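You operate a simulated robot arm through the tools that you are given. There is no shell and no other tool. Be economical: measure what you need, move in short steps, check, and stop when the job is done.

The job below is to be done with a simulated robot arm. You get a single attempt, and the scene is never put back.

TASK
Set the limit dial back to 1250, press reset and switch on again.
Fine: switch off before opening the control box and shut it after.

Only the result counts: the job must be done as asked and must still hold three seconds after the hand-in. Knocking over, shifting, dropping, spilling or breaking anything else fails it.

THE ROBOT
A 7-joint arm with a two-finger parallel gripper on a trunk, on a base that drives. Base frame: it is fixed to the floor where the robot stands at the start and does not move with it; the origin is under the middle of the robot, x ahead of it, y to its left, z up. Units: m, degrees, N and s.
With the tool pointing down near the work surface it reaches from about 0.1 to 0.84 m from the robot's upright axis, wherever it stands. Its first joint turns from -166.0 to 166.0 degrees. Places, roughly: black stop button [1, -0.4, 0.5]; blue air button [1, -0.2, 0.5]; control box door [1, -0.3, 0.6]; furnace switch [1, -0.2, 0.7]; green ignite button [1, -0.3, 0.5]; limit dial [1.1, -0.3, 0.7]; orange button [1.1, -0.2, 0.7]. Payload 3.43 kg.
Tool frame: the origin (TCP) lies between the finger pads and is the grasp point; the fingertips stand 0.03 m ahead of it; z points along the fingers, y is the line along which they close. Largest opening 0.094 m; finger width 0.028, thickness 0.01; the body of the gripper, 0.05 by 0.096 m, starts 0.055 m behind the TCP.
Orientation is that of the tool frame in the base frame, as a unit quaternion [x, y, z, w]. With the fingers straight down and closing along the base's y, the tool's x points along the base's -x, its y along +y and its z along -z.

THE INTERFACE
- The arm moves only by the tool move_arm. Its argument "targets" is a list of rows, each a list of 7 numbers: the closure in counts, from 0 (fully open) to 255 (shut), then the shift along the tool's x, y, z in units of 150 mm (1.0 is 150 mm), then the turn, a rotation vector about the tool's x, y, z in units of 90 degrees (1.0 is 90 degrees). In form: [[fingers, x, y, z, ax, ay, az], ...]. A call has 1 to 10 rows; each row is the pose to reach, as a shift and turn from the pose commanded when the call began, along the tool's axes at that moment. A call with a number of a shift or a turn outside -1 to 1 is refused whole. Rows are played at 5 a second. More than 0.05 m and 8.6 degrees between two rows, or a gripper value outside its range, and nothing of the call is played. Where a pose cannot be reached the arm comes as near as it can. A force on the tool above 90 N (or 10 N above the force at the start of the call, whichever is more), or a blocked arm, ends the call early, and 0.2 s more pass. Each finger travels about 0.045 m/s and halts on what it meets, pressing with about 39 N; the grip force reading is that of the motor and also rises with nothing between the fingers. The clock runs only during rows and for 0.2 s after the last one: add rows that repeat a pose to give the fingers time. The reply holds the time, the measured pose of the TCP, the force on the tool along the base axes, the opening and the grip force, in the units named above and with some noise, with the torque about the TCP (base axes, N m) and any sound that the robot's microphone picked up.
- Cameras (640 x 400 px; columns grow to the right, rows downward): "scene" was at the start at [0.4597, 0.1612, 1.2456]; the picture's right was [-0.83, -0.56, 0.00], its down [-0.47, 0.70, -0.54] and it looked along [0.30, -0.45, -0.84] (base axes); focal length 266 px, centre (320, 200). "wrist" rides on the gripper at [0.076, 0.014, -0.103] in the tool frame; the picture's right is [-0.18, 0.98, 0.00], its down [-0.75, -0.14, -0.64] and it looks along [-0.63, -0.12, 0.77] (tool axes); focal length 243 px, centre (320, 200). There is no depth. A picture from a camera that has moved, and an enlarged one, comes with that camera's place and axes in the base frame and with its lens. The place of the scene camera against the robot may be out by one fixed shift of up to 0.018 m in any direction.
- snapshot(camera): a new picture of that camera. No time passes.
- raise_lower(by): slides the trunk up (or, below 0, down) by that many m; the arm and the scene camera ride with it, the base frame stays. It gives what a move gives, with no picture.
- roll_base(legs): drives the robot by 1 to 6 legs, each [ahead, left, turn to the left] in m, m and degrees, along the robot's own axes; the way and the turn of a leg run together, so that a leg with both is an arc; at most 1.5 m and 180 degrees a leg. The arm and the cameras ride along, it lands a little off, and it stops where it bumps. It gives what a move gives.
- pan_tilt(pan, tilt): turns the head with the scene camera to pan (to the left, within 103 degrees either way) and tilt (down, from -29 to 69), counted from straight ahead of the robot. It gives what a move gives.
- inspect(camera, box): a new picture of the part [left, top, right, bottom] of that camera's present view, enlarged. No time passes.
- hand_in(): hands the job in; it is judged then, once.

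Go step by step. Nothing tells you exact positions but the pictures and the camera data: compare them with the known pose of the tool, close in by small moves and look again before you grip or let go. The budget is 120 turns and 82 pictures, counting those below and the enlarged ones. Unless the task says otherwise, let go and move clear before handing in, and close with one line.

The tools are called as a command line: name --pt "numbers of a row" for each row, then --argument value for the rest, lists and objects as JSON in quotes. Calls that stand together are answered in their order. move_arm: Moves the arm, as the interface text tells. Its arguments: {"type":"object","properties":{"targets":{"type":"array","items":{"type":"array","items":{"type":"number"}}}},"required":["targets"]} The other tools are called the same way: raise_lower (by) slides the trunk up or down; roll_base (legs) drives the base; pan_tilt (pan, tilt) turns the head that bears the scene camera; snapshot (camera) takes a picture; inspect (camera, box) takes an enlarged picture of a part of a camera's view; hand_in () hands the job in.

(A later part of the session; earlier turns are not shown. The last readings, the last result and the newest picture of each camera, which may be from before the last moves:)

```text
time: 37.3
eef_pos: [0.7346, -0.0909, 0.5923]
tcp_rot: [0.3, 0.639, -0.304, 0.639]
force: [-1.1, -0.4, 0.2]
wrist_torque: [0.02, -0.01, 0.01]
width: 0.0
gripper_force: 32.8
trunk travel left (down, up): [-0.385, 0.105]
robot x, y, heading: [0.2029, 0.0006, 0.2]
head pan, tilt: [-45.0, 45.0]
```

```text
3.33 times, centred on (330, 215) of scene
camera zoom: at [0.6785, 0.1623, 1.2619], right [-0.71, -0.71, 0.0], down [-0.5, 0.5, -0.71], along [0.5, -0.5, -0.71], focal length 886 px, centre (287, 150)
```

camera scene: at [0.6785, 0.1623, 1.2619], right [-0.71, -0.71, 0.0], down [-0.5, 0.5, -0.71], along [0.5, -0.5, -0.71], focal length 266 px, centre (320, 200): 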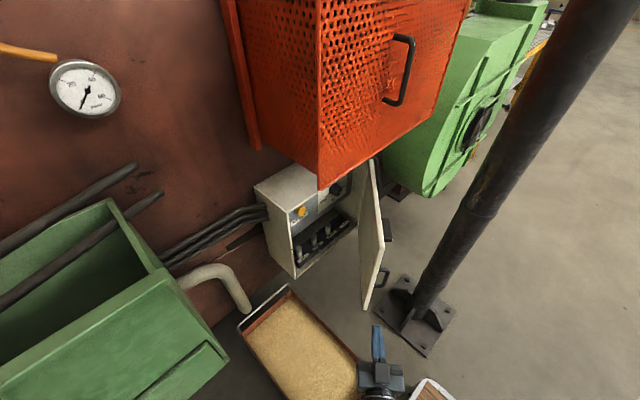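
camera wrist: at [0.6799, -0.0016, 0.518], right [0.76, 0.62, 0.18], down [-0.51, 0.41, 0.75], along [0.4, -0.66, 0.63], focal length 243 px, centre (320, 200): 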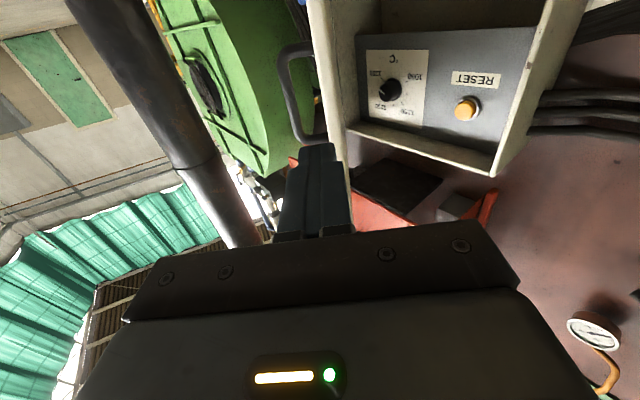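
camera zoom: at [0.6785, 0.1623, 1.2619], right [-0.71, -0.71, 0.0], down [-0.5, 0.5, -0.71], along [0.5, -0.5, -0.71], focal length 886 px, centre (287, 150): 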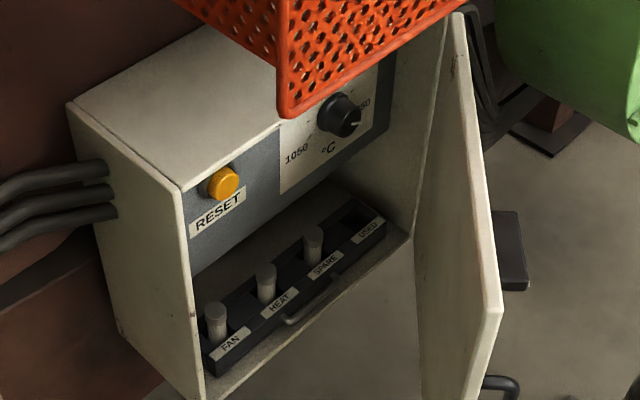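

The scale runs 1050…1350 in 50s, with the pointer near 1300 and 1250 about 40° counterclockwise of it. First I'll push the door wider from the inside.

move_arm --pt "255 0 -0.034 0.209 0 0 0" --pt "255 0 -0.068 0.418 0 0 0" --pt "255 0 -0.1 0.626 0 0 0" --pt "255 0 -0.135 0.835 0 0 0"

move_arm --pt "255 0 -0.1 0.13 0 0 0" --pt "255 0 -0.2 0.26 0 0 0" --pt "255 0 -0.3 0.39 0 0 0" --pt "255 0 -0.4 0.52 0 0 0" --pt "255 0 -0.5 0.65 0 0 0"

snapshot --camera "scene"

snapshot --camera "wrist"

```text
time: 38.3
eef_pos: [0.7978, -0.1965, 0.5935]
tcp_rot: [0.298, 0.64, -0.305, 0.64]
force: [0.5, 1.1, -0.6]
wrist_torque: [-0.02, 0.02, 0.0]
width: 0.0001
gripper_force: 33.2
trunk travel left (down, up): [-0.385, 0.105]
robot x, y, heading: [0.2019, 0.0004, 0.3]
head pan, tilt: [-45.0, 45.0]
```

```text
time: 38.6
eef_pos: [0.7903, -0.2079, 0.5898]
tcp_rot: [0.301, 0.638, -0.308, 0.638]
force: [0.6, 0.1, 1.1]
wrist_torque: [0.05, -0.01, -0.03]
width: 0.0001
gripper_force: 33.3
trunk travel left (down, up): [-0.385, 0.105]
robot x, y, heading: [0.1989, 0.0024, 0.0]
head pan, tilt: [-45.0, 45.0]
stopped in row 1: the force on the tool passed its limit at 117 N (the readings are from after the stop); the commanded pose is now the measured one
```

```text
43 pictures are left
camera scene: at [0.6777, 0.1631, 1.2616], right [-0.71, -0.71, 0.0], down [-0.5, 0.5, -0.71], along [0.5, -0.5, -0.71], focal length 266 px, centre (320, 200)
```

scene: 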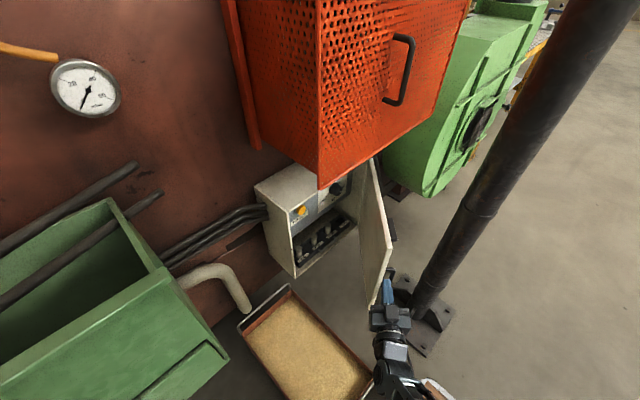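

```text
42 pictures are left
camera wrist: at [0.736, -0.1204, 0.516], right [0.76, 0.62, 0.18], down [-0.51, 0.41, 0.75], along [0.39, -0.66, 0.63], focal length 243 px, centre (320, 200)
```

wrist: 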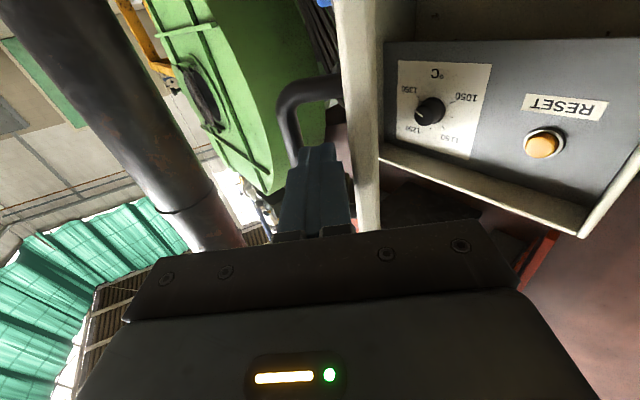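

The tips struck the door's edge instead of passing inside it. I'll back off, shift left along the tool's y, and go in behind the edge.

move_arm --pt "255 0 0 -0.2 0 0 0" --pt "255 0 0.2 -0.25 0 0 0" --pt "255 0 0.43 -0.25 0 0 0" --pt "255 0 0.43 0 0 0 0" --pt "255 0 0.43 0.2 0 0 0"

snapshot --camera "wrist"

inspect --camera "scene" --box '[250, 155, 450, 355]'

```text
time: 39.9
eef_pos: [0.8607, -0.1903, 0.5888]
tcp_rot: [0.3, 0.639, -0.307, 0.638]
force: [0.4, -0.1, 0.4]
wrist_torque: [-0.02, -0.01, -0.01]
width: 0.0002
gripper_force: 32.9
trunk travel left (down, up): [-0.385, 0.105]
robot x, y, heading: [0.196, 0.0014, -0.1]
head pan, tilt: [-45.0, 45.0]
```

```text
41 pictures are left
camera wrist: at [0.8063, -0.1025, 0.516], right [0.76, 0.62, 0.18], down [-0.51, 0.41, 0.75], along [0.4, -0.66, 0.63], focal length 243 px, centre (320, 200)
```

wrist: 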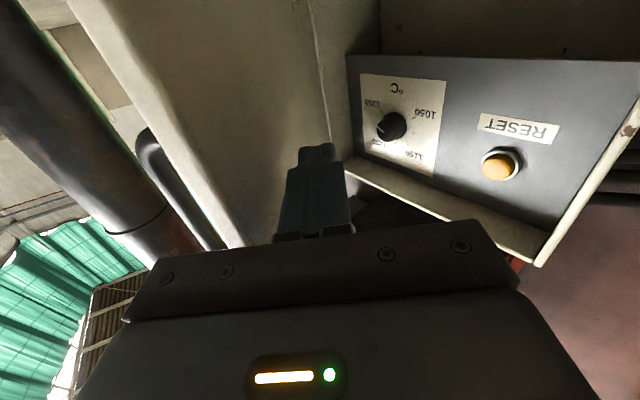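

```text
2.00 times, centred on (350, 255) of scene
camera zoom: at [0.6778, 0.1633, 1.2618], right [-0.71, -0.71, 0.0], down [-0.5, 0.5, -0.71], along [0.5, -0.5, -0.71], focal length 531 px, centre (260, 90)
```

zoom: 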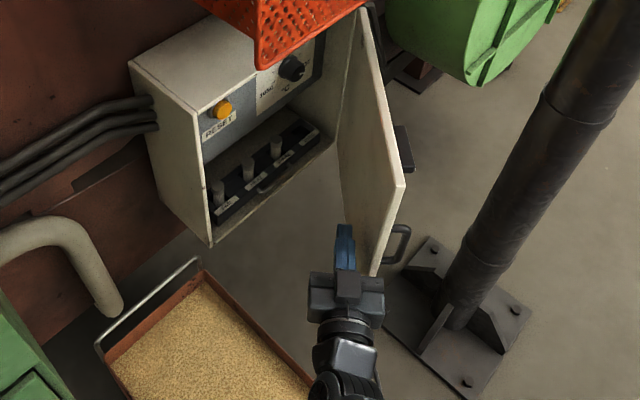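

Now the tips are inside the door. I'll pull back slightly so that only the tips touch near the edge, and push along the arc.

move_arm --pt "255 0 -0.055 -0.246 0 0 0" --pt "255 0 -0.175 -0.26 0 0 0" --pt "255 0 -0.294 -0.273 0 0 0" --pt "255 0 -0.4 -0.248 0 0 0" --pt "255 0 -0.51 -0.222 0 0 0" --pt "255 0 -0.618 -0.197 0 0 0" --pt "255 0 -0.71 -0.157 0 0 0" --pt "255 0 -0.8 -0.118 0 0 0" --pt "255 0 -0.892 -0.078 0 0 0"

inspect --camera "scene" --box '[250, 155, 450, 355]'

```text
time: 41.9
eef_pos: [0.7488, -0.2662, 0.5907]
tcp_rot: [0.3, 0.64, -0.306, 0.638]
force: [-0.2, -0.1, -0.2]
wrist_torque: [0.0, 0.02, -0.02]
width: 0.0004
gripper_force: 33.0
trunk travel left (down, up): [-0.385, 0.105]
robot x, y, heading: [0.1968, -0.0033, 0.0]
head pan, tilt: [-45.0, 45.0]
```

```text
2.00 times, centred on (350, 255) of scene
camera zoom: at [0.6781, 0.163, 1.2618], right [-0.71, -0.71, 0.0], down [-0.5, 0.5, -0.71], along [0.5, -0.5, -0.71], focal length 531 px, centre (260, 90)
```

zoom: 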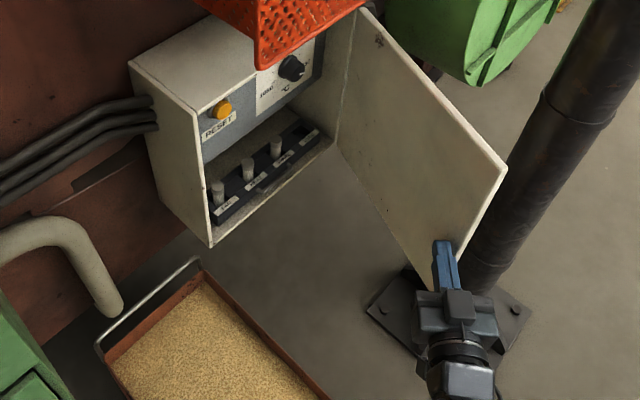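

The door is around 70° open. A little further push, carefully.

move_arm --pt "255 0 -0.07 0.045 0 0 0" --pt "255 0 -0.14 0.09 0 0 0" --pt "255 0 -0.2 0.13 0 0 0"

inspect --camera "scene" --box '[250, 155, 450, 355]'

```text
time: 42.6
eef_pos: [0.7377, -0.2992, 0.5894]
tcp_rot: [0.301, 0.639, -0.306, 0.638]
force: [-0.9, -0.6, 0.2]
wrist_torque: [-0.01, 0.01, -0.02]
width: 0.0
gripper_force: 32.9
trunk travel left (down, up): [-0.385, 0.105]
robot x, y, heading: [0.2021, 0.0033, 0.3]
head pan, tilt: [-45.0, 45.0]
```

```text
2.00 times, centred on (350, 255) of scene
camera zoom: at [0.678, 0.163, 1.2618], right [-0.71, -0.71, 0.0], down [-0.5, 0.5, -0.71], along [0.5, -0.5, -0.71], focal length 531 px, centre (260, 90)
```

zoom: 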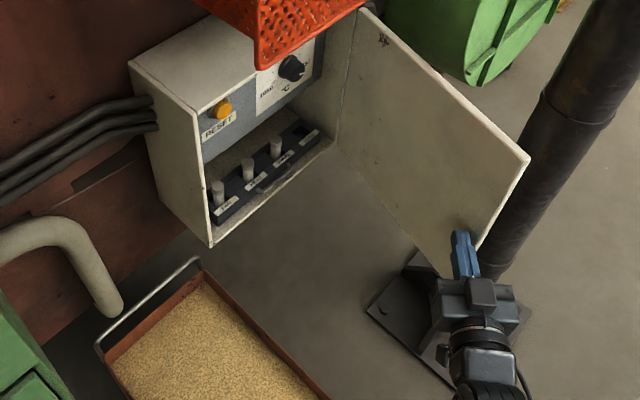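

The door is at about 73°; I'll push another ~10°.

move_arm --pt "255 0 -0.07 0.06 0 0 0" --pt "255 0 -0.14 0.12 0 0 0" --pt "255 0 -0.21 0.19 0 0 0" --pt "255 0 -0.24 0.22 0 0 0"

inspect --camera "scene" --box '[250, 155, 450, 355]'

```text
time: 43.6
eef_pos: [0.7308, -0.346, 0.5912]
tcp_rot: [0.3, 0.639, -0.307, 0.638]
force: [0.9, 0.6, 0.0]
wrist_torque: [-0.01, -0.02, 0.0]
width: 0.0
gripper_force: 33.2
trunk travel left (down, up): [-0.385, 0.105]
robot x, y, heading: [0.198, -0.0007, 0.1]
head pan, tilt: [-45.0, 45.0]
```

```text
2.00 times, centred on (350, 255) of scene
camera zoom: at [0.678, 0.163, 1.2618], right [-0.71, -0.71, 0.0], down [-0.5, 0.5, -0.71], along [0.5, -0.5, -0.71], focal length 531 px, centre (260, 90)
```

zoom: 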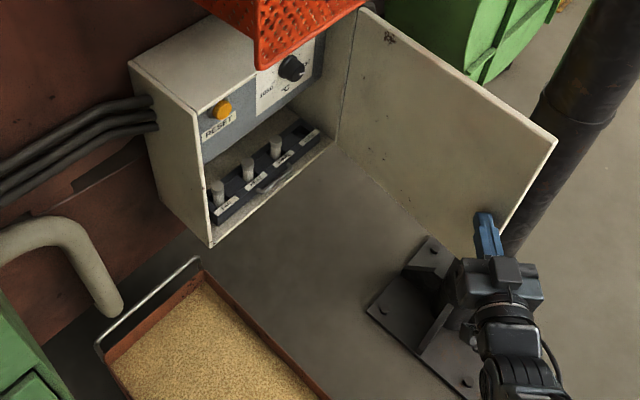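

The door is at about 82°, wide enough. I'll move clear, rise to dial height and turn the tool back straight ahead.

move_arm --pt "255 -0.13 0.2 -0.13 0 0 0" --pt "255 -0.27 0.4 -0.26 0 0 0" --pt "255 -0.4 0.6 -0.39 0 0 0" --pt "255 -0.53 0.8 -0.52 -0.09 0 0" --pt "255 -0.667 0.98 -0.65 -0.18 0 0" --pt "255 -0.667 0.98 -0.65 -0.27 0 0" --pt "255 -0.667 0.98 -0.65 -0.36 0 0" --pt "255 -0.667 0.98 -0.65 -0.45 0 0" --pt "255 -0.667 0.98 -0.65 -0.54 0 0" --pt "255 -0.667 0.98 -0.65 -0.566 0 0"

snapshot --camera "wrist"

```text
time: 45.9
eef_pos: [0.7831, -0.1797, 0.6895]
tcp_rot: [-0.004, 0.709, -0.002, 0.705]
force: [0.1, 0.0, -0.1]
wrist_torque: [0.01, -0.01, -0.03]
width: 0.0003
gripper_force: 32.9
trunk travel left (down, up): [-0.385, 0.105]
robot x, y, heading: [0.1985, 0.0007, -0.3]
head pan, tilt: [-45.0, 45.0]
```

```text
36 pictures are left
camera wrist: at [0.6797, -0.1658, 0.6167], right [0.0, 0.98, 0.18], down [-0.64, -0.14, 0.76], along [0.77, -0.11, 0.63], focal length 243 px, centre (320, 200)
```

wrist: 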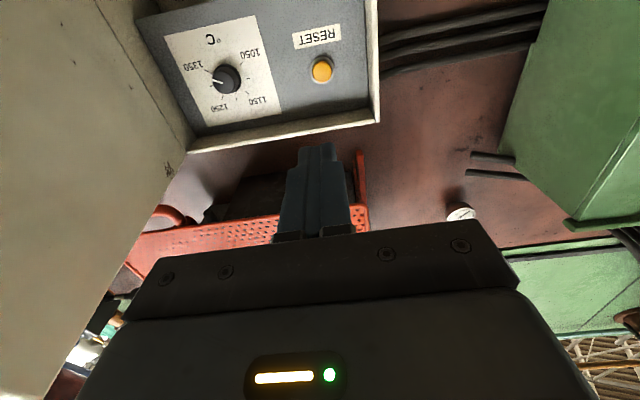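

The dial centre is near (1.094, -0.324, 0.685) and RESET near (1.098, -0.179, 0.701). I'll go in front of the dial with the tool rolled +45° and yawed slightly, fingers part open.

move_arm --pt "90 0.003 -0.096 0.093 0.008 -0.003 0.05" --pt "90 0.006 -0.192 0.186 0.017 -0.007 0.1" --pt "90 0.009 -0.288 0.279 0.025 -0.01 0.15" --pt "90 0.012 -0.384 0.372 0.033 -0.014 0.2" --pt "90 0.015 -0.48 0.465 0.042 -0.017 0.25" --pt "90 0.018 -0.576 0.558 0.05 -0.02 0.3" --pt "90 0.021 -0.672 0.651 0.058 -0.024 0.35" --pt "90 0.024 -0.768 0.744 0.067 -0.027 0.4" --pt "90 0.027 -0.864 0.837 0.075 -0.031 0.45" --pt "90 0.03 -0.96 0.93 0.083 -0.034 0.5"

snapshot --camera "wrist"

inspect --camera "scene" --box '[250, 155, 450, 355]'

```text
time: 48.0
eef_pos: [0.9209, -0.3246, 0.6869]
tcp_rot: [0.313, 0.636, 0.224, 0.669]
force: [0.0, 0.8, -0.3]
wrist_torque: [-0.02, 0.0, 0.01]
width: 0.0607
gripper_force: 0.1
trunk travel left (down, up): [-0.385, 0.105]
robot x, y, heading: [0.1968, 0.0012, 0.1]
head pan, tilt: [-45.0, 45.0]
```

```text
35 pictures are left
camera wrist: at [0.8284, -0.2469, 0.6457], right [0.08, 0.56, 0.82], down [-0.72, -0.54, 0.44], along [0.69, -0.63, 0.36], focal length 243 px, centre (320, 200)
```

wrist: 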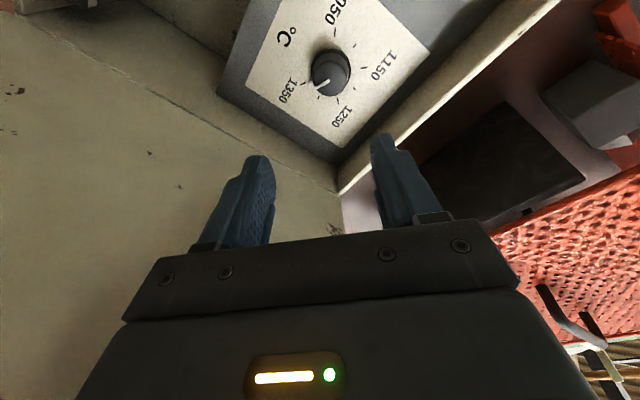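

```text
2.00 times, centred on (350, 255) of scene
camera zoom: at [0.678, 0.1629, 1.2618], right [-0.71, -0.71, 0.0], down [-0.5, 0.5, -0.71], along [0.5, -0.5, -0.71], focal length 531 px, centre (260, 90)
```

zoom: 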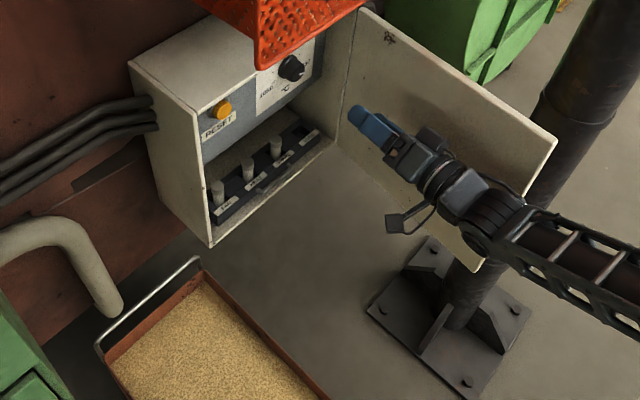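

Good view of the dial. Enlarge to read the pointer.

inspect --camera "wrist" --box '[240, 0, 430, 150]'

```text
2.67 times, centred on (335, 75) of wrist
camera zoom: at [0.8284, -0.2469, 0.6457], right [0.08, 0.56, 0.82], down [-0.72, -0.54, 0.44], along [0.69, -0.63, 0.36], focal length 647 px, centre (280, 533)
```

zoom: 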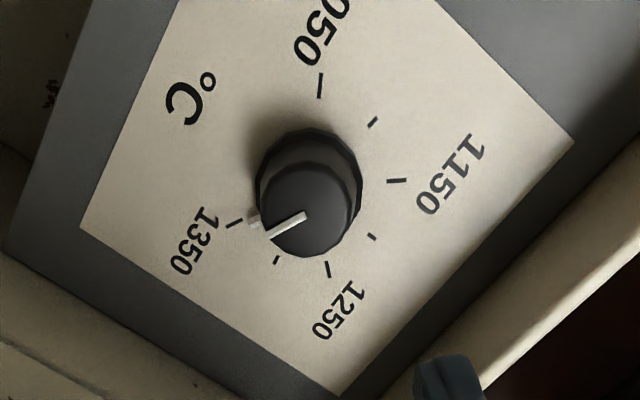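

The pointer sits at about 1350 (ticks are 40° apart), so it needs about 80° counterclockwise to 1250. I'll move in closer to the dial.

move_arm --pt "90 0.012 0.013 0.166 0 0 0" --pt "90 0.023 0.026 0.33 0 0 0" --pt "90 0.035 0.038 0.5 0 0 0" --pt "90 0.047 0.051 0.663 0 0 0"

snapshot --camera "wrist"

```text
time: 49.0
eef_pos: [1.023, -0.3268, 0.6873]
tcp_rot: [0.312, 0.636, 0.223, 0.669]
force: [-0.4, -0.6, 0.4]
wrist_torque: [0.02, 0.01, 0.02]
width: 0.0607
gripper_force: 0.1
trunk travel left (down, up): [-0.385, 0.105]
robot x, y, heading: [0.2006, -0.0033, 0.2]
head pan, tilt: [-45.0, 45.0]
```

```text
32 pictures are left
camera wrist: at [0.9288, -0.2501, 0.6461], right [0.08, 0.57, 0.82], down [-0.72, -0.54, 0.44], along [0.69, -0.63, 0.36], focal length 243 px, centre (320, 200)
```

wrist: 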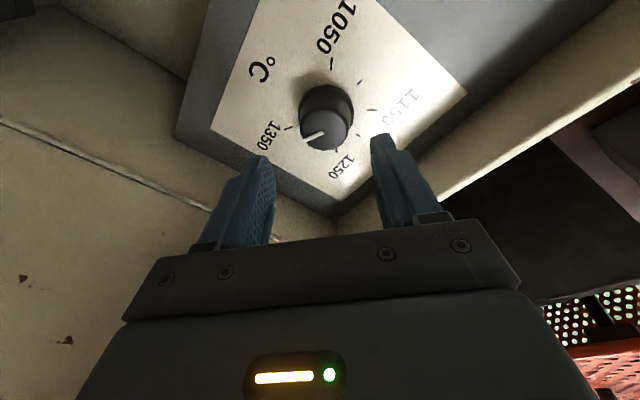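

The knob's front face is at (1.08, -0.328, 0.687). I'll advance 5 cm and close on it.

move_arm --pt "90 0.009 0.01 0.115 0 0 0" --pt "90 0.018 0.02 0.23 0 0 0" --pt "90 0.027 0.029 0.344 0 0 0" --pt "90 0.027 0.029 0.344 0 0 0" --pt "255 0.027 0.029 0.344 0 0 0" --pt "255 0.027 0.029 0.344 0 0 0" --pt "255 0.027 0.029 0.344 0 0 0" --pt "255 0.027 0.029 0.344 0 0 0"

snapshot --camera "wrist"

```text
time: 50.9
eef_pos: [1.0722, -0.3251, 0.6876]
tcp_rot: [0.311, 0.634, 0.224, 0.671]
force: [-59.7, 37.2, 29.2]
wrist_torque: [0.28, -1.43, 2.05]
width: 0.0418
gripper_force: 39.3
trunk travel left (down, up): [-0.385, 0.105]
robot x, y, heading: [0.1984, 0.0029, -0.1]
head pan, tilt: [-45.0, 45.0]
```

```text
31 pictures are left
camera wrist: at [0.9784, -0.2492, 0.6461], right [0.07, 0.57, 0.82], down [-0.72, -0.54, 0.44], along [0.69, -0.62, 0.37], focal length 243 px, centre (320, 200)
```

wrist: 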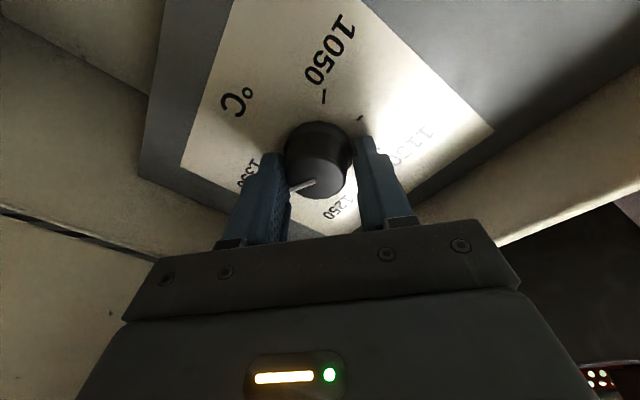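

It's gripped (42 mm) but pressing sideways and into the panel. I'll ease back 5 mm and shift 4 mm along tool +y.

move_arm --pt "255 0 0.013 -0.02 0 0 0" --pt "255 0 0.027 -0.035 0 0 0" --pt "255 0 0.027 -0.035 0 0 0"

```text
time: 51.6
eef_pos: [1.0711, -0.3265, 0.6889]
tcp_rot: [0.314, 0.636, 0.222, 0.669]
force: [21.0, -3.4, -10.1]
wrist_torque: [0.1, 0.28, -0.08]
width: 0.0403
gripper_force: 44.4
trunk travel left (down, up): [-0.385, 0.105]
robot x, y, heading: [0.2017, 0.0011, 0.0]
head pan, tilt: [-45.0, 45.0]
```

Forces are small now. Turn about 45° counterclockwise first.

move_arm --pt "255 0 0 0.008 0 0 -0.08" --pt "255 0 0 0.008 0 0 -0.16" --pt "255 0 0 0.008 0 0 -0.24" --pt "255 0 0 0.008 0 0 -0.32" --pt "255 0 0 0.008 0 0 -0.4" --pt "255 0 0 0.008 0 0 -0.48"

inspect --camera "wrist" --box '[200, 60, 440, 240]'

```text
time: 53.0
eef_pos: [1.0707, -0.322, 0.6878]
tcp_rot: [0.055, 0.706, -0.039, 0.705]
force: [-26.5, 14.9, 9.4]
wrist_torque: [0.01, -1.43, 0.46]
width: 0.0408
gripper_force: 44.6
trunk travel left (down, up): [-0.385, 0.105]
robot x, y, heading: [0.2015, 0.0015, -0.2]
head pan, tilt: [-45.0, 45.0]
```

```text
2.22 times, centred on (320, 150) of wrist
camera zoom: at [0.9699, -0.2935, 0.6164], right [0.13, 0.97, 0.21], down [-0.66, -0.07, 0.75], along [0.74, -0.23, 0.63], focal length 539 px, centre (320, 311)
```

zoom: 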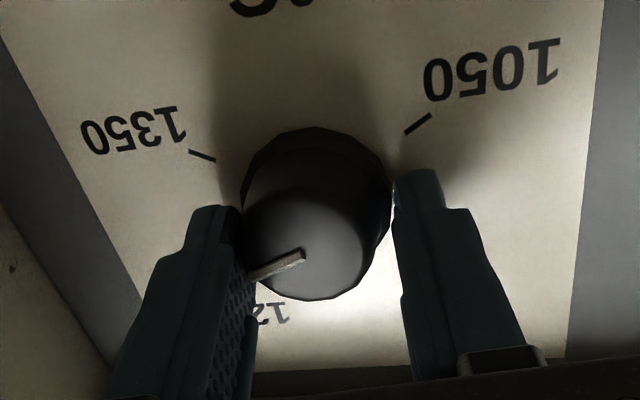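

The dial turns with the grip. Another ~37°.

move_arm --pt "255 0 0.01 -0.01 0 0 -0.08" --pt "255 0 0.01 -0.01 0 0 -0.16" --pt "255 0 0.01 -0.01 0 0 -0.24" --pt "255 0 0.01 -0.01 0 0 -0.32" --pt "255 0 0.01 -0.01 0 0 -0.41" --pt "255 0 0.01 -0.01 0 0 -0.41"

inspect --camera "wrist" --box '[200, 60, 440, 240]'

```text
time: 54.5
eef_pos: [1.0708, -0.3213, 0.6877]
tcp_rot: [-0.171, 0.688, -0.26, 0.655]
force: [-3.8, 17.4, -1.3]
wrist_torque: [0.05, -0.32, 0.42]
width: 0.0403
gripper_force: 45.2
trunk travel left (down, up): [-0.385, 0.105]
robot x, y, heading: [0.198, -0.0008, 0.1]
head pan, tilt: [-45.0, 45.0]
```

```text
2.22 times, centred on (320, 150) of wrist
camera zoom: at [0.9626, -0.3397, 0.621], right [0.12, 0.9, -0.42], down [-0.59, 0.41, 0.7], along [0.8, 0.17, 0.58], focal length 539 px, centre (320, 311)
```

zoom: 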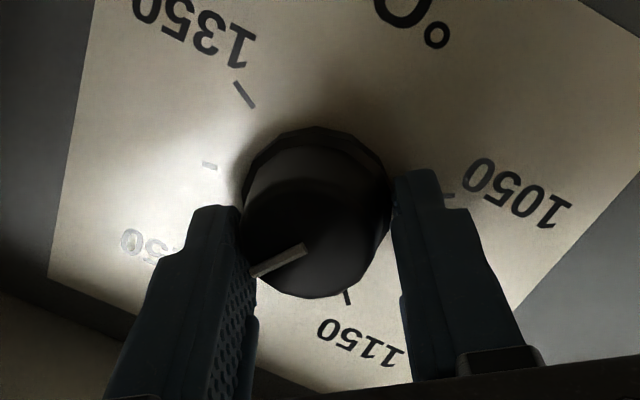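

The pointer computes to about 40°, which is 1250. I'll release, back off a bit and verify.

move_arm --pt "90 0 0 0 0 0 0" --pt "90 0 0 0 0 0 0" --pt "90 0 0 -0.2 0 0 0" --pt "90 0 0 -0.4 0 0 0" --pt "90 0 0 -0.6 0 0 0"

inspect --camera "wrist" --box '[220, 20, 420, 170]'

```text
time: 55.6
eef_pos: [0.9793, -0.3111, 0.6892]
tcp_rot: [-0.17, 0.688, -0.26, 0.656]
force: [0.2, 0.4, -0.8]
wrist_torque: [0.01, -0.04, -0.01]
width: 0.0611
gripper_force: 0.1
trunk travel left (down, up): [-0.385, 0.105]
robot x, y, heading: [0.1997, 0.0022, 0.2]
head pan, tilt: [-45.0, 45.0]
```

```text
2.67 times, centred on (320, 95) of wrist
camera zoom: at [0.8726, -0.3287, 0.6222], right [0.12, 0.9, -0.42], down [-0.59, 0.41, 0.7], along [0.8, 0.16, 0.58], focal length 647 px, centre (320, 480)
```

zoom: 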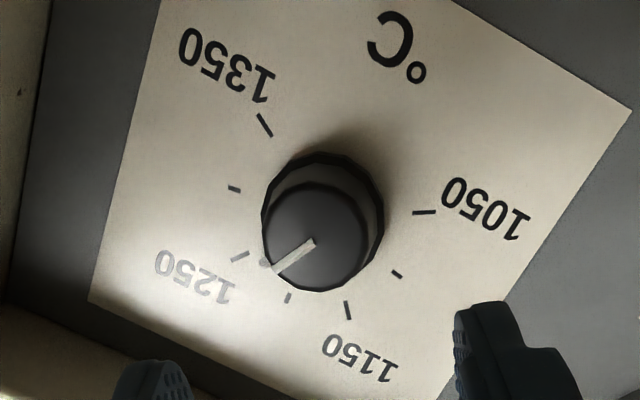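

It reads about 1250. One tighter look to check precision.

inspect --camera "wrist" --box '[275, 55, 375, 145]'

```text
4.44 times, centred on (325, 100) of wrist
camera zoom: at [0.8726, -0.3287, 0.6222], right [0.12, 0.9, -0.42], down [-0.59, 0.41, 0.7], along [0.8, 0.16, 0.58], focal length 1078 px, centre (298, 644)
```

zoom: 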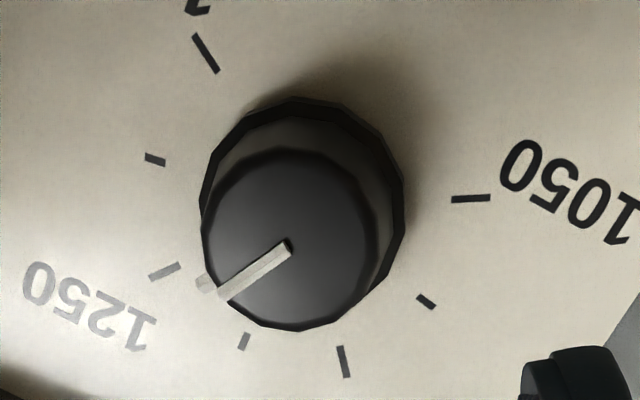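

Measured finely, the pointer is about 7° short of the 1250 tick (≈1241), so I'll regrip and turn it back clockwise 7°.

move_arm --pt "90 0 0 0.2 0 0 0" --pt "90 0 0 0.4 0 0 0" --pt "90 0 0 0.6 0 0 0" --pt "255 0 0 0.6 0 0 0" --pt "255 0 0 0.6 0 0 0" --pt "255 0 0 0.6 0 0 0" --pt "255 0 0 0.6 0 0 0" --pt "255 0 0 0.6 0 0 0.04" --pt "255 0 0 0.6 0 0 0.08" --pt "255 0 0 0.6 0 0 0.08"

move_arm --pt "90 0 0 0 0 0 0" --pt "90 0 0 0 0 0 0" --pt "90 0 0 -0.2 0 0 0" --pt "90 0 0 -0.4 0 0 0" --pt "90 0 0 -0.6 0 0 0"

inspect --camera "wrist" --box '[275, 55, 375, 145]'

```text
time: 57.9
eef_pos: [1.0699, -0.3207, 0.6877]
tcp_rot: [-0.128, 0.698, -0.217, 0.671]
force: [-6.5, 18.2, -12.2]
wrist_torque: [0.11, 0.95, 0.41]
width: 0.0406
gripper_force: 45.7
trunk travel left (down, up): [-0.385, 0.105]
robot x, y, heading: [0.1988, -0.001, 0.1]
head pan, tilt: [-45.0, 45.0]
```

```text
time: 59.0
eef_pos: [0.9802, -0.3094, 0.6882]
tcp_rot: [-0.126, 0.697, -0.218, 0.671]
force: [0.5, -0.5, 0.1]
wrist_torque: [0.04, -0.01, 0.0]
width: 0.0606
gripper_force: 0.1
trunk travel left (down, up): [-0.385, 0.105]
robot x, y, heading: [0.2018, 0.0009, -0.1]
head pan, tilt: [-45.0, 45.0]
```

```text
4.44 times, centred on (325, 100) of wrist
camera zoom: at [0.8744, -0.3194, 0.6185], right [0.13, 0.94, -0.3], down [-0.6, 0.32, 0.73], along [0.79, 0.09, 0.61], focal length 1078 px, centre (298, 644)
```

zoom: 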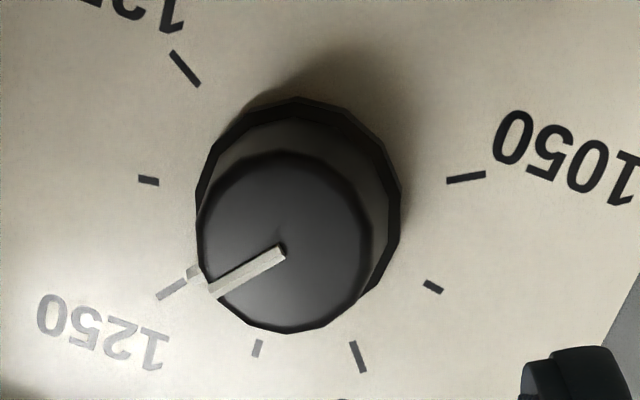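

Now it's about 6° past the tick (≈1257); regripping shifted it a bit. I'll regrip better centred, turn back ~6°, and look again.

move_arm --pt "90 0 0.015 0.2 0 0 0" --pt "90 0 0.015 0.4 0 0 0" --pt "90 0 0.015 0.6 0 0 0" --pt "255 0 0.015 0.6 0 0 0" --pt "255 0 0.015 0.6 0 0 0" --pt "255 0 0.015 0.6 0 0 0" --pt "255 0 0.015 0.6 0 0 0" --pt "255 0 0.015 0.6 0 0 -0.035" --pt "255 0 0.015 0.6 0 0 -0.07" --pt "255 0 0.015 0.6 0 0 -0.07"

move_arm --pt "200 0 0 0 0 0 0" --pt "90 0 0 0 0 0 0" --pt "90 0 0 0 0 0 0" --pt "90 0 0 -0.2 0 0 0" --pt "90 0 0 -0.4 0 0 0" --pt "90 0 0 -0.6 0 0 0"

inspect --camera "wrist" --box '[275, 55, 375, 145]'

```text
time: 61.2
eef_pos: [1.071, -0.3221, 0.687]
tcp_rot: [-0.165, 0.69, -0.255, 0.657]
force: [-9.5, 3.6, -3.3]
wrist_torque: [0.05, -0.61, 0.36]
width: 0.0405
gripper_force: 45.3
trunk travel left (down, up): [-0.385, 0.105]
robot x, y, heading: [0.2006, 0.0, 0.3]
head pan, tilt: [-45.0, 45.0]
```

```text
time: 62.6
eef_pos: [0.9801, -0.308, 0.6869]
tcp_rot: [-0.165, 0.689, -0.254, 0.658]
force: [-0.5, -0.4, -0.7]
wrist_torque: [0.02, 0.02, -0.02]
width: 0.0608
gripper_force: 0.0
trunk travel left (down, up): [-0.385, 0.105]
robot x, y, heading: [0.2023, 0.0019, 0.0]
head pan, tilt: [-45.0, 45.0]
```

```text
4.44 times, centred on (325, 100) of wrist
camera zoom: at [0.8733, -0.3253, 0.6189], right [0.12, 0.91, -0.41], down [-0.59, 0.39, 0.7], along [0.8, 0.15, 0.58], focal length 1078 px, centre (298, 644)
```

zoom: 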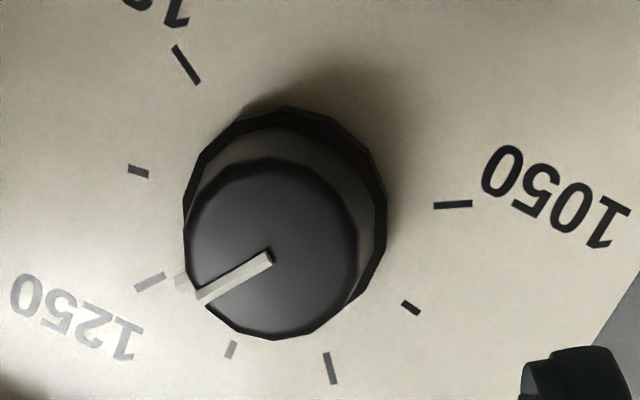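

The dial now reads 1250 within about 1–2°. Next, shift left to the RESET button with fingers closed.

move_arm --pt "255 0 0 -0.1 0 0 0" --pt "255 -0.15 0.17 -0.1 0 0 0" --pt "255 -0.29 0.34 -0.08 0 0 0" --pt "255 -0.44 0.51 -0.06 0 0 0" --pt "255 -0.58 0.68 -0.05 0 0 0" --pt "255 -0.58 0.68 -0.05 0 0 0"

snapshot --camera "wrist"

```text
time: 64.0
eef_pos: [0.9914, -0.1747, 0.7019]
tcp_rot: [-0.164, 0.689, -0.254, 0.658]
force: [-0.4, -0.1, 0.0]
wrist_torque: [0.06, 0.02, -0.02]
width: 0.0001
gripper_force: 32.5
trunk travel left (down, up): [-0.385, 0.105]
robot x, y, heading: [0.2022, 0.0037, 0.3]
head pan, tilt: [-45.0, 45.0]
```

```text
24 pictures are left
camera wrist: at [0.8842, -0.1917, 0.6343], right [0.12, 0.91, -0.41], down [-0.59, 0.4, 0.7], along [0.8, 0.15, 0.58], focal length 243 px, centre (320, 200)
```

wrist: 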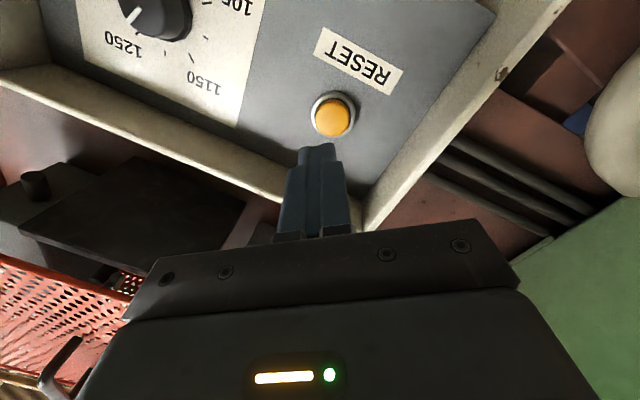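

The button is straight ahead at (1.095, -0.180, 0.701). I'll push forward in small steps.

move_arm --pt "255 -0.016 0.021 0.2 0 0 0" --pt "255 -0.031 0.043 0.4 0 0 0" --pt "255 -0.036 0.049 0.46 0 0 0" --pt "255 -0.039 0.053 0.49 0 0 0" --pt "255 -0.041 0.056 0.52 0 0 0" --pt "255 -0.043 0.059 0.55 0 0 0" --pt "255 -0.043 0.059 0.55 0 0 0"

snapshot --camera "wrist"

```text
time: 65.5
eef_pos: [1.0662, -0.1728, 0.6996]
tcp_rot: [-0.16, 0.691, -0.255, 0.658]
force: [-415.1, 66.4, 60.6]
wrist_torque: [0.07, -3.73, 3.96]
width: 0.0
gripper_force: 33.1
trunk travel left (down, up): [-0.385, 0.105]
robot x, y, heading: [0.1977, 0.0036, 0.0]
head pan, tilt: [-45.0, 45.0]
heard: click
stopped in row 6: the force on the tool passed its limit at 96 N (the readings are from after the stop); the commanded pose is now the measured one
```

```text
23 pictures are left
camera wrist: at [0.9579, -0.19, 0.6317], right [0.13, 0.91, -0.4], down [-0.59, 0.39, 0.71], along [0.8, 0.14, 0.58], focal length 243 px, centre (320, 200)
```

wrist: 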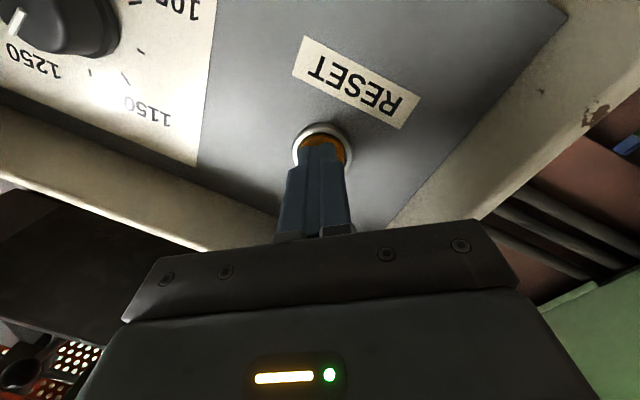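

RESET clicked. I'll retract, straighten the tool, then back the base up 12 cm so I can straddle the door's free edge to swing it shut.

move_arm --pt "255 0 0 -0.15 0 0 0" --pt "255 0 0 -0.35 0 0 0" --pt "255 0 0 -0.55 0 0 0" --pt "255 0 0 -0.65 -0.016 -0.006 0.077" --pt "255 0 0 -0.75 -0.032 -0.011 0.153" --pt "255 0 0 -0.85 -0.049 -0.017 0.23" --pt "255 0 0 -0.95 -0.065 -0.022 0.306" --pt "255 0 0 -1.0 -0.081 -0.028 0.383"

roll_base --legs '[[-0.12, 0, 0]]'

pan_tilt --pan -40 --tilt 45

snapshot --camera "scene"

snapshot --camera "wrist"

```text
time: 67.2
eef_pos: [0.923, -0.1546, 0.7007]
tcp_rot: [0.003, 0.708, -0.001, 0.706]
force: [-0.2, -0.1, -0.8]
wrist_torque: [0.0, 0.0, 0.0]
width: 0.0004
gripper_force: 32.9
trunk travel left (down, up): [-0.385, 0.105]
robot x, y, heading: [0.1997, 0.0028, -0.1]
head pan, tilt: [-45.0, 45.0]
```

```text
time: 68.5
eef_pos: [0.7997, -0.1555, 0.7005]
tcp_rot: [0.002, 0.708, -0.001, 0.706]
force: [0.2, 0.3, 0.6]
wrist_torque: [-0.01, -0.06, 0.0]
width: 0.0
gripper_force: 33.0
trunk travel left (down, up): [-0.385, 0.105]
robot x, y, heading: [0.0722, -0.0019, -0.0]
head pan, tilt: [-45.0, 45.0]
```

```text
time: 69.2
eef_pos: [0.8011, -0.1568, 0.6997]
tcp_rot: [0.003, 0.708, -0.002, 0.706]
force: [0.1, -0.9, 0.0]
wrist_torque: [-0.02, -0.02, 0.01]
width: 0.0
gripper_force: 33.1
trunk travel left (down, up): [-0.385, 0.105]
robot x, y, heading: [0.076, 0.0027, -0.1]
head pan, tilt: [-40.0, 45.0]
```

```text
22 pictures are left
camera scene: at [0.5596, 0.1674, 1.2618], right [-0.64, -0.77, 0.0], down [-0.54, 0.45, -0.71], along [0.54, -0.45, -0.71], focal length 266 px, centre (320, 200)
```

scene: 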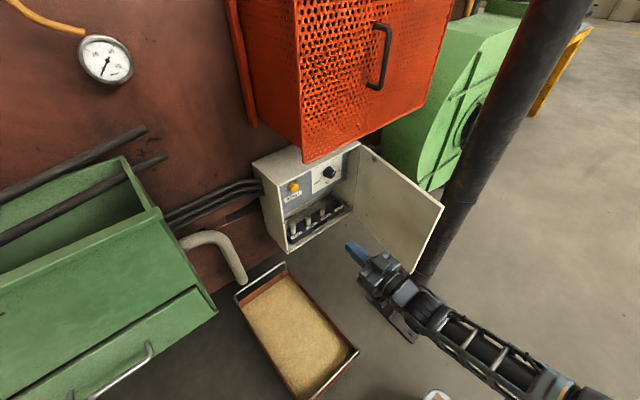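

```text
21 pictures are left
camera wrist: at [0.6969, -0.1407, 0.6271], right [0.01, 0.98, 0.19], down [-0.64, -0.14, 0.76], along [0.77, -0.12, 0.63], focal length 243 px, centre (320, 200)
```

wrist: 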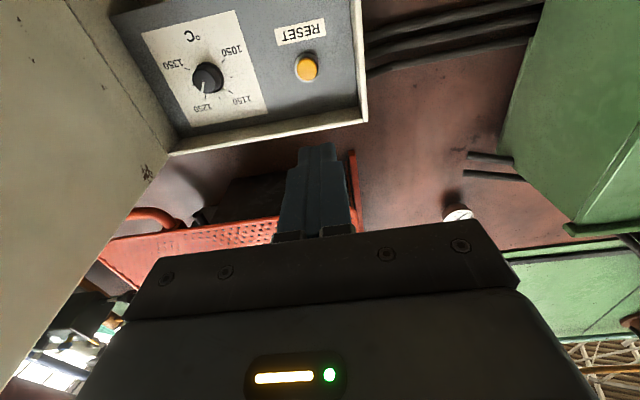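

The dial reads 1250 in this view. Now I'll retract and move right, in front of the door's free edge at (0.715, -0.37), with fingers open.

move_arm --pt "0 0 0 -0.25 0 0 0" --pt "0 0 0 -0.5 0 0 0" --pt "0 0 0 -0.75 0 0 0" --pt "0 0 0 -1.0 0 0 0" --pt "0 0 -0.25 -1.0 0 0 0" --pt "0 0 -0.5 -1.0 0 0 0" --pt "0 0 -0.75 -1.0 0 0 0" --pt "0 0 -1.0 -1.0 0 0 0"

snapshot --camera "wrist"

snapshot --camera "scene"

```text
time: 71.0
eef_pos: [0.6601, -0.2953, 0.7014]
tcp_rot: [-0.001, 0.707, 0.006, 0.707]
force: [0.6, 0.3, -0.2]
wrist_torque: [0.01, 0.02, -0.07]
width: 0.0943
gripper_force: 0.1
trunk travel left (down, up): [-0.385, 0.105]
robot x, y, heading: [0.0765, 0.0037, -0.3]
head pan, tilt: [-40.0, 45.0]
```

```text
20 pictures are left
camera wrist: at [0.5569, -0.2822, 0.6285], right [-0.01, 0.98, 0.19], down [-0.64, -0.15, 0.75], along [0.77, -0.12, 0.63], focal length 243 px, centre (320, 200)
```

wrist: 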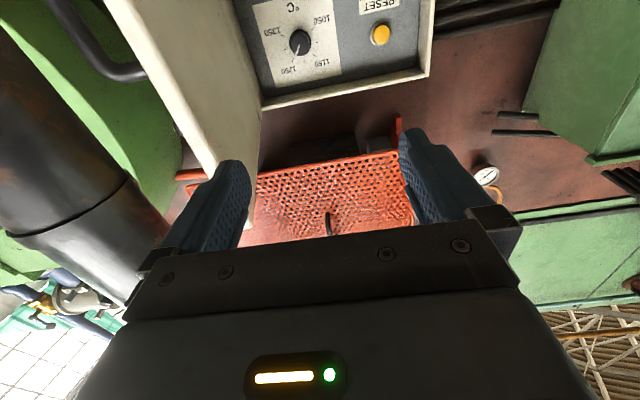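

```text
19 pictures are left
camera scene: at [0.5642, 0.1694, 1.2609], right [-0.64, -0.77, 0.0], down [-0.54, 0.45, -0.71], along [0.54, -0.46, -0.71], focal length 266 px, centre (320, 200)
```

scene: 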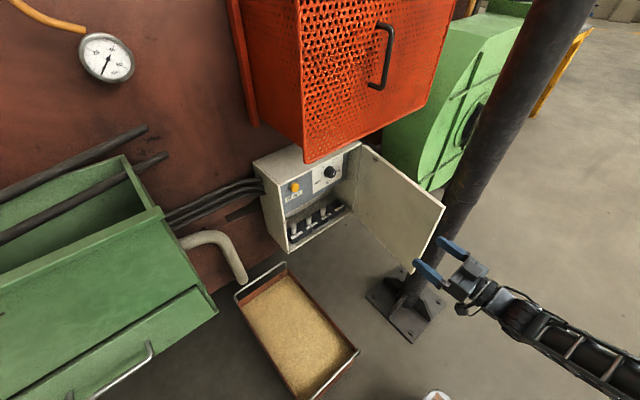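

The door edge is at y≈-0.377. I'll shift right to centre it between the fingers.

move_arm --pt "0 0 0 -0.1 0 0 0" --pt "0 0 -0.17 -0.1 0 0 0" --pt "0 0 -0.34 -0.1 0 0 0" --pt "0 0 -0.51 -0.1 0 0 0" --pt "0 0 -0.51 -0.1 0 0 0"

snapshot --camera "wrist"

```text
time: 72.2
eef_pos: [0.6327, -0.3827, 0.7021]
tcp_rot: [0.003, 0.708, -0.003, 0.706]
force: [0.0, -0.2, -0.1]
wrist_torque: [0.01, 0.01, 0.01]
width: 0.094
gripper_force: 0.0
trunk travel left (down, up): [-0.385, 0.105]
robot x, y, heading: [0.0792, -0.0018, 0.2]
head pan, tilt: [-40.0, 45.0]
```

```text
18 pictures are left
camera wrist: at [0.5296, -0.368, 0.6293], right [0.01, 0.98, 0.18], down [-0.64, -0.14, 0.76], along [0.77, -0.13, 0.63], focal length 243 px, centre (320, 200)
```

wrist: 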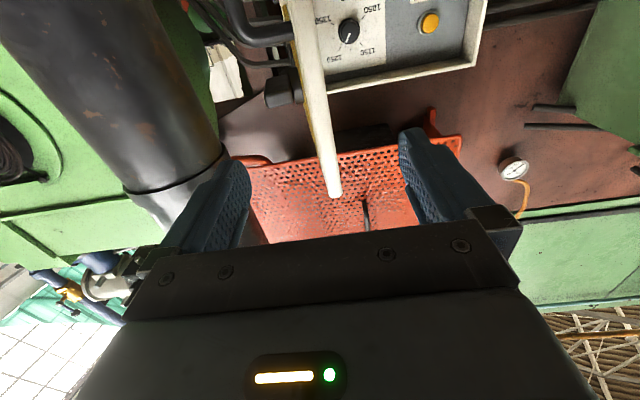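

The door edge is centred between the fingers. I'll advance 10 cm to straddle it, then drag the door toward closed with the outer finger.

move_arm --pt "0 0 0 0.22 0 0 0" --pt "0 0 0 0.44 0 0 0" --pt "0 0 0 0.66 0 0 0" --pt "0 0 0 0.66 0 0 0"

move_arm --pt "0 0 0.1 -0.02 0 0 0" --pt "0 0 0.2 -0.04 0 0 0" --pt "0 0 0.3 -0.06 0 0 0" --pt "0 0 0.4 -0.07 0 0 0" --pt "0 0 0.48 -0.06 0 0 0" --pt "0 0 0.56 -0.04 0 0 0" --pt "0 0 0.64 -0.02 0 0 0" --pt "0 0 0.71 0 0 0 0" --pt "0 0 0.86 0.06 0 0 0" --pt "0 0 1.0 0.13 0 0 0"

snapshot --camera "scene"

```text
time: 73.2
eef_pos: [0.733, -0.3827, 0.7007]
tcp_rot: [0.002, 0.708, -0.001, 0.706]
force: [0.0, 0.6, 0.0]
wrist_torque: [0.0, -0.01, 0.0]
width: 0.0938
gripper_force: 0.0
trunk travel left (down, up): [-0.385, 0.105]
robot x, y, heading: [0.08, 0.0006, 0.0]
head pan, tilt: [-40.0, 45.0]
```

```text
time: 75.4
eef_pos: [0.7533, -0.2307, 0.6998]
tcp_rot: [0.003, 0.708, -0.002, 0.706]
force: [-0.2, 0.2, 0.7]
wrist_torque: [-0.01, -0.02, -0.03]
width: 0.094
gripper_force: 0.0
trunk travel left (down, up): [-0.385, 0.105]
robot x, y, heading: [0.0779, -0.0012, -0.2]
head pan, tilt: [-40.0, 45.0]
```

```text
17 pictures are left
camera scene: at [0.5596, 0.1671, 1.2619], right [-0.64, -0.77, 0.0], down [-0.54, 0.46, -0.71], along [0.54, -0.45, -0.71], focal length 266 px, centre (320, 200)
```

scene: 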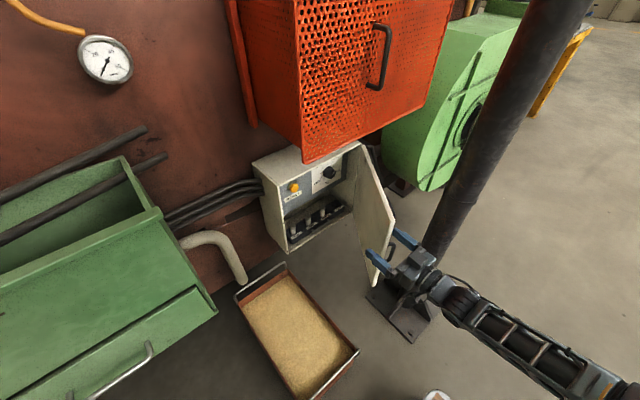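

The door follows. Continuing the arc to about 20°.

move_arm --pt "0 0 0.14 0.1 0 0 0" --pt "0 0 0.27 0.19 0 0 0" --pt "0 0 0.39 0.31 0 0 0" --pt "0 0 0.51 0.43 0 0 0" --pt "0 0 0.61 0.56 0 0 0" --pt "0 0 0.7 0.69 0 0 0" --pt "0 0 0.77 0.84 0 0 0" --pt "0 0 0.84 0.99 0 0 0"

snapshot --camera "scene"

```text
time: 77.2
eef_pos: [0.9027, -0.1054, 0.6995]
tcp_rot: [0.003, 0.708, -0.002, 0.706]
force: [-0.3, 0.4, -0.3]
wrist_torque: [-0.01, 0.01, 0.03]
width: 0.094
gripper_force: 0.1
trunk travel left (down, up): [-0.385, 0.105]
robot x, y, heading: [0.0828, -0.0001, -0.0]
head pan, tilt: [-40.0, 45.0]
```

```text
16 pictures are left
camera scene: at [0.5595, 0.1672, 1.2619], right [-0.64, -0.77, 0.0], down [-0.54, 0.45, -0.71], along [0.54, -0.45, -0.71], focal length 266 px, centre (320, 200)
```

scene: 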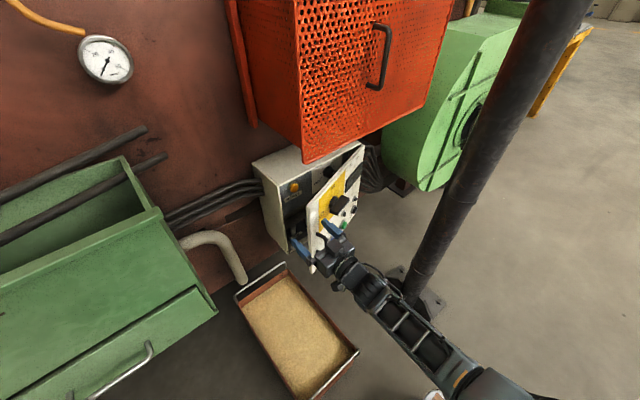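

The door is at about 20°. I'll back off, close the fingers and push the door's face shut near its free edge.

move_arm --pt "0 0 0 -0.2 0 0 0" --pt "255 0 -0.1 -0.45 0 0 0" --pt "255 0 -0.3 -0.45 0 0 0" --pt "255 0 -0.3 -0.45 0 0 0" --pt "255 0 -0.3 -0.45 0 0 0" --pt "255 0 -0.3 -0.45 0 0 0" --pt "255 0 -0.3 -0.2 0 0 0" --pt "255 0 -0.3 0 0 0 0" --pt "255 0 -0.3 0.2 0 0 0" --pt "255 0 -0.3 0.35 0 0 0"

move_arm --pt "255 0 0 0.08 0 0 0" --pt "255 0 0 0.16 0 0 0" --pt "255 0 0 0.24 0 0 0" --pt "255 0 0 0.3 0 0 0" --pt "255 0 0 0.34 0 0 0" --pt "255 0 0 0.37 0 0 0" --pt "255 0 0 0.4 0 0 0" --pt "255 0 0 0.43 0 0 0"

snapshot --camera "scene"

```text
time: 79.2
eef_pos: [0.9023, -0.1932, 0.6897]
tcp_rot: [0.031, 0.71, -0.031, 0.703]
force: [-0.8, 0.0, 0.3]
wrist_torque: [-0.02, 0.01, -0.01]
width: 0.0001
gripper_force: 32.4
trunk travel left (down, up): [-0.385, 0.105]
robot x, y, heading: [0.077, 0.0033, 0.1]
head pan, tilt: [-40.0, 45.0]
stopped in row 10: the force on the tool passed its limit at 139 N (the readings are from after the stop); the commanded pose is now the measured one
```

```text
time: 81.0
eef_pos: [0.967, -0.1978, 0.6885]
tcp_rot: [0.031, 0.71, -0.031, 0.703]
force: [-0.2, 0.1, 0.1]
wrist_torque: [-0.03, 0.0, 0.06]
width: 0.0002
gripper_force: 33.1
trunk travel left (down, up): [-0.385, 0.105]
robot x, y, heading: [0.0787, 0.0043, 0.3]
head pan, tilt: [-40.0, 45.0]
```

```text
15 pictures are left
camera scene: at [0.5594, 0.1672, 1.2618], right [-0.64, -0.77, 0.0], down [-0.54, 0.46, -0.71], along [0.54, -0.46, -0.71], focal length 266 px, centre (320, 200)
```

scene: 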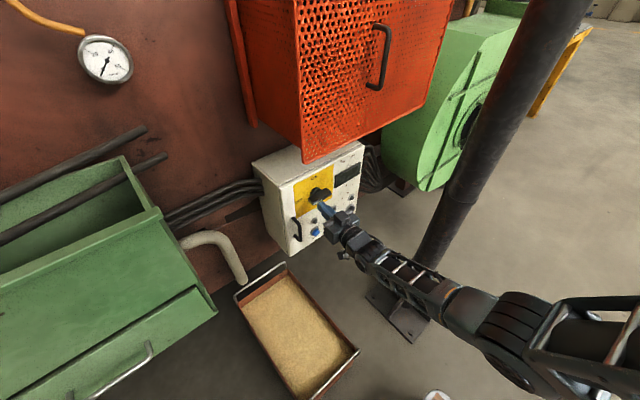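

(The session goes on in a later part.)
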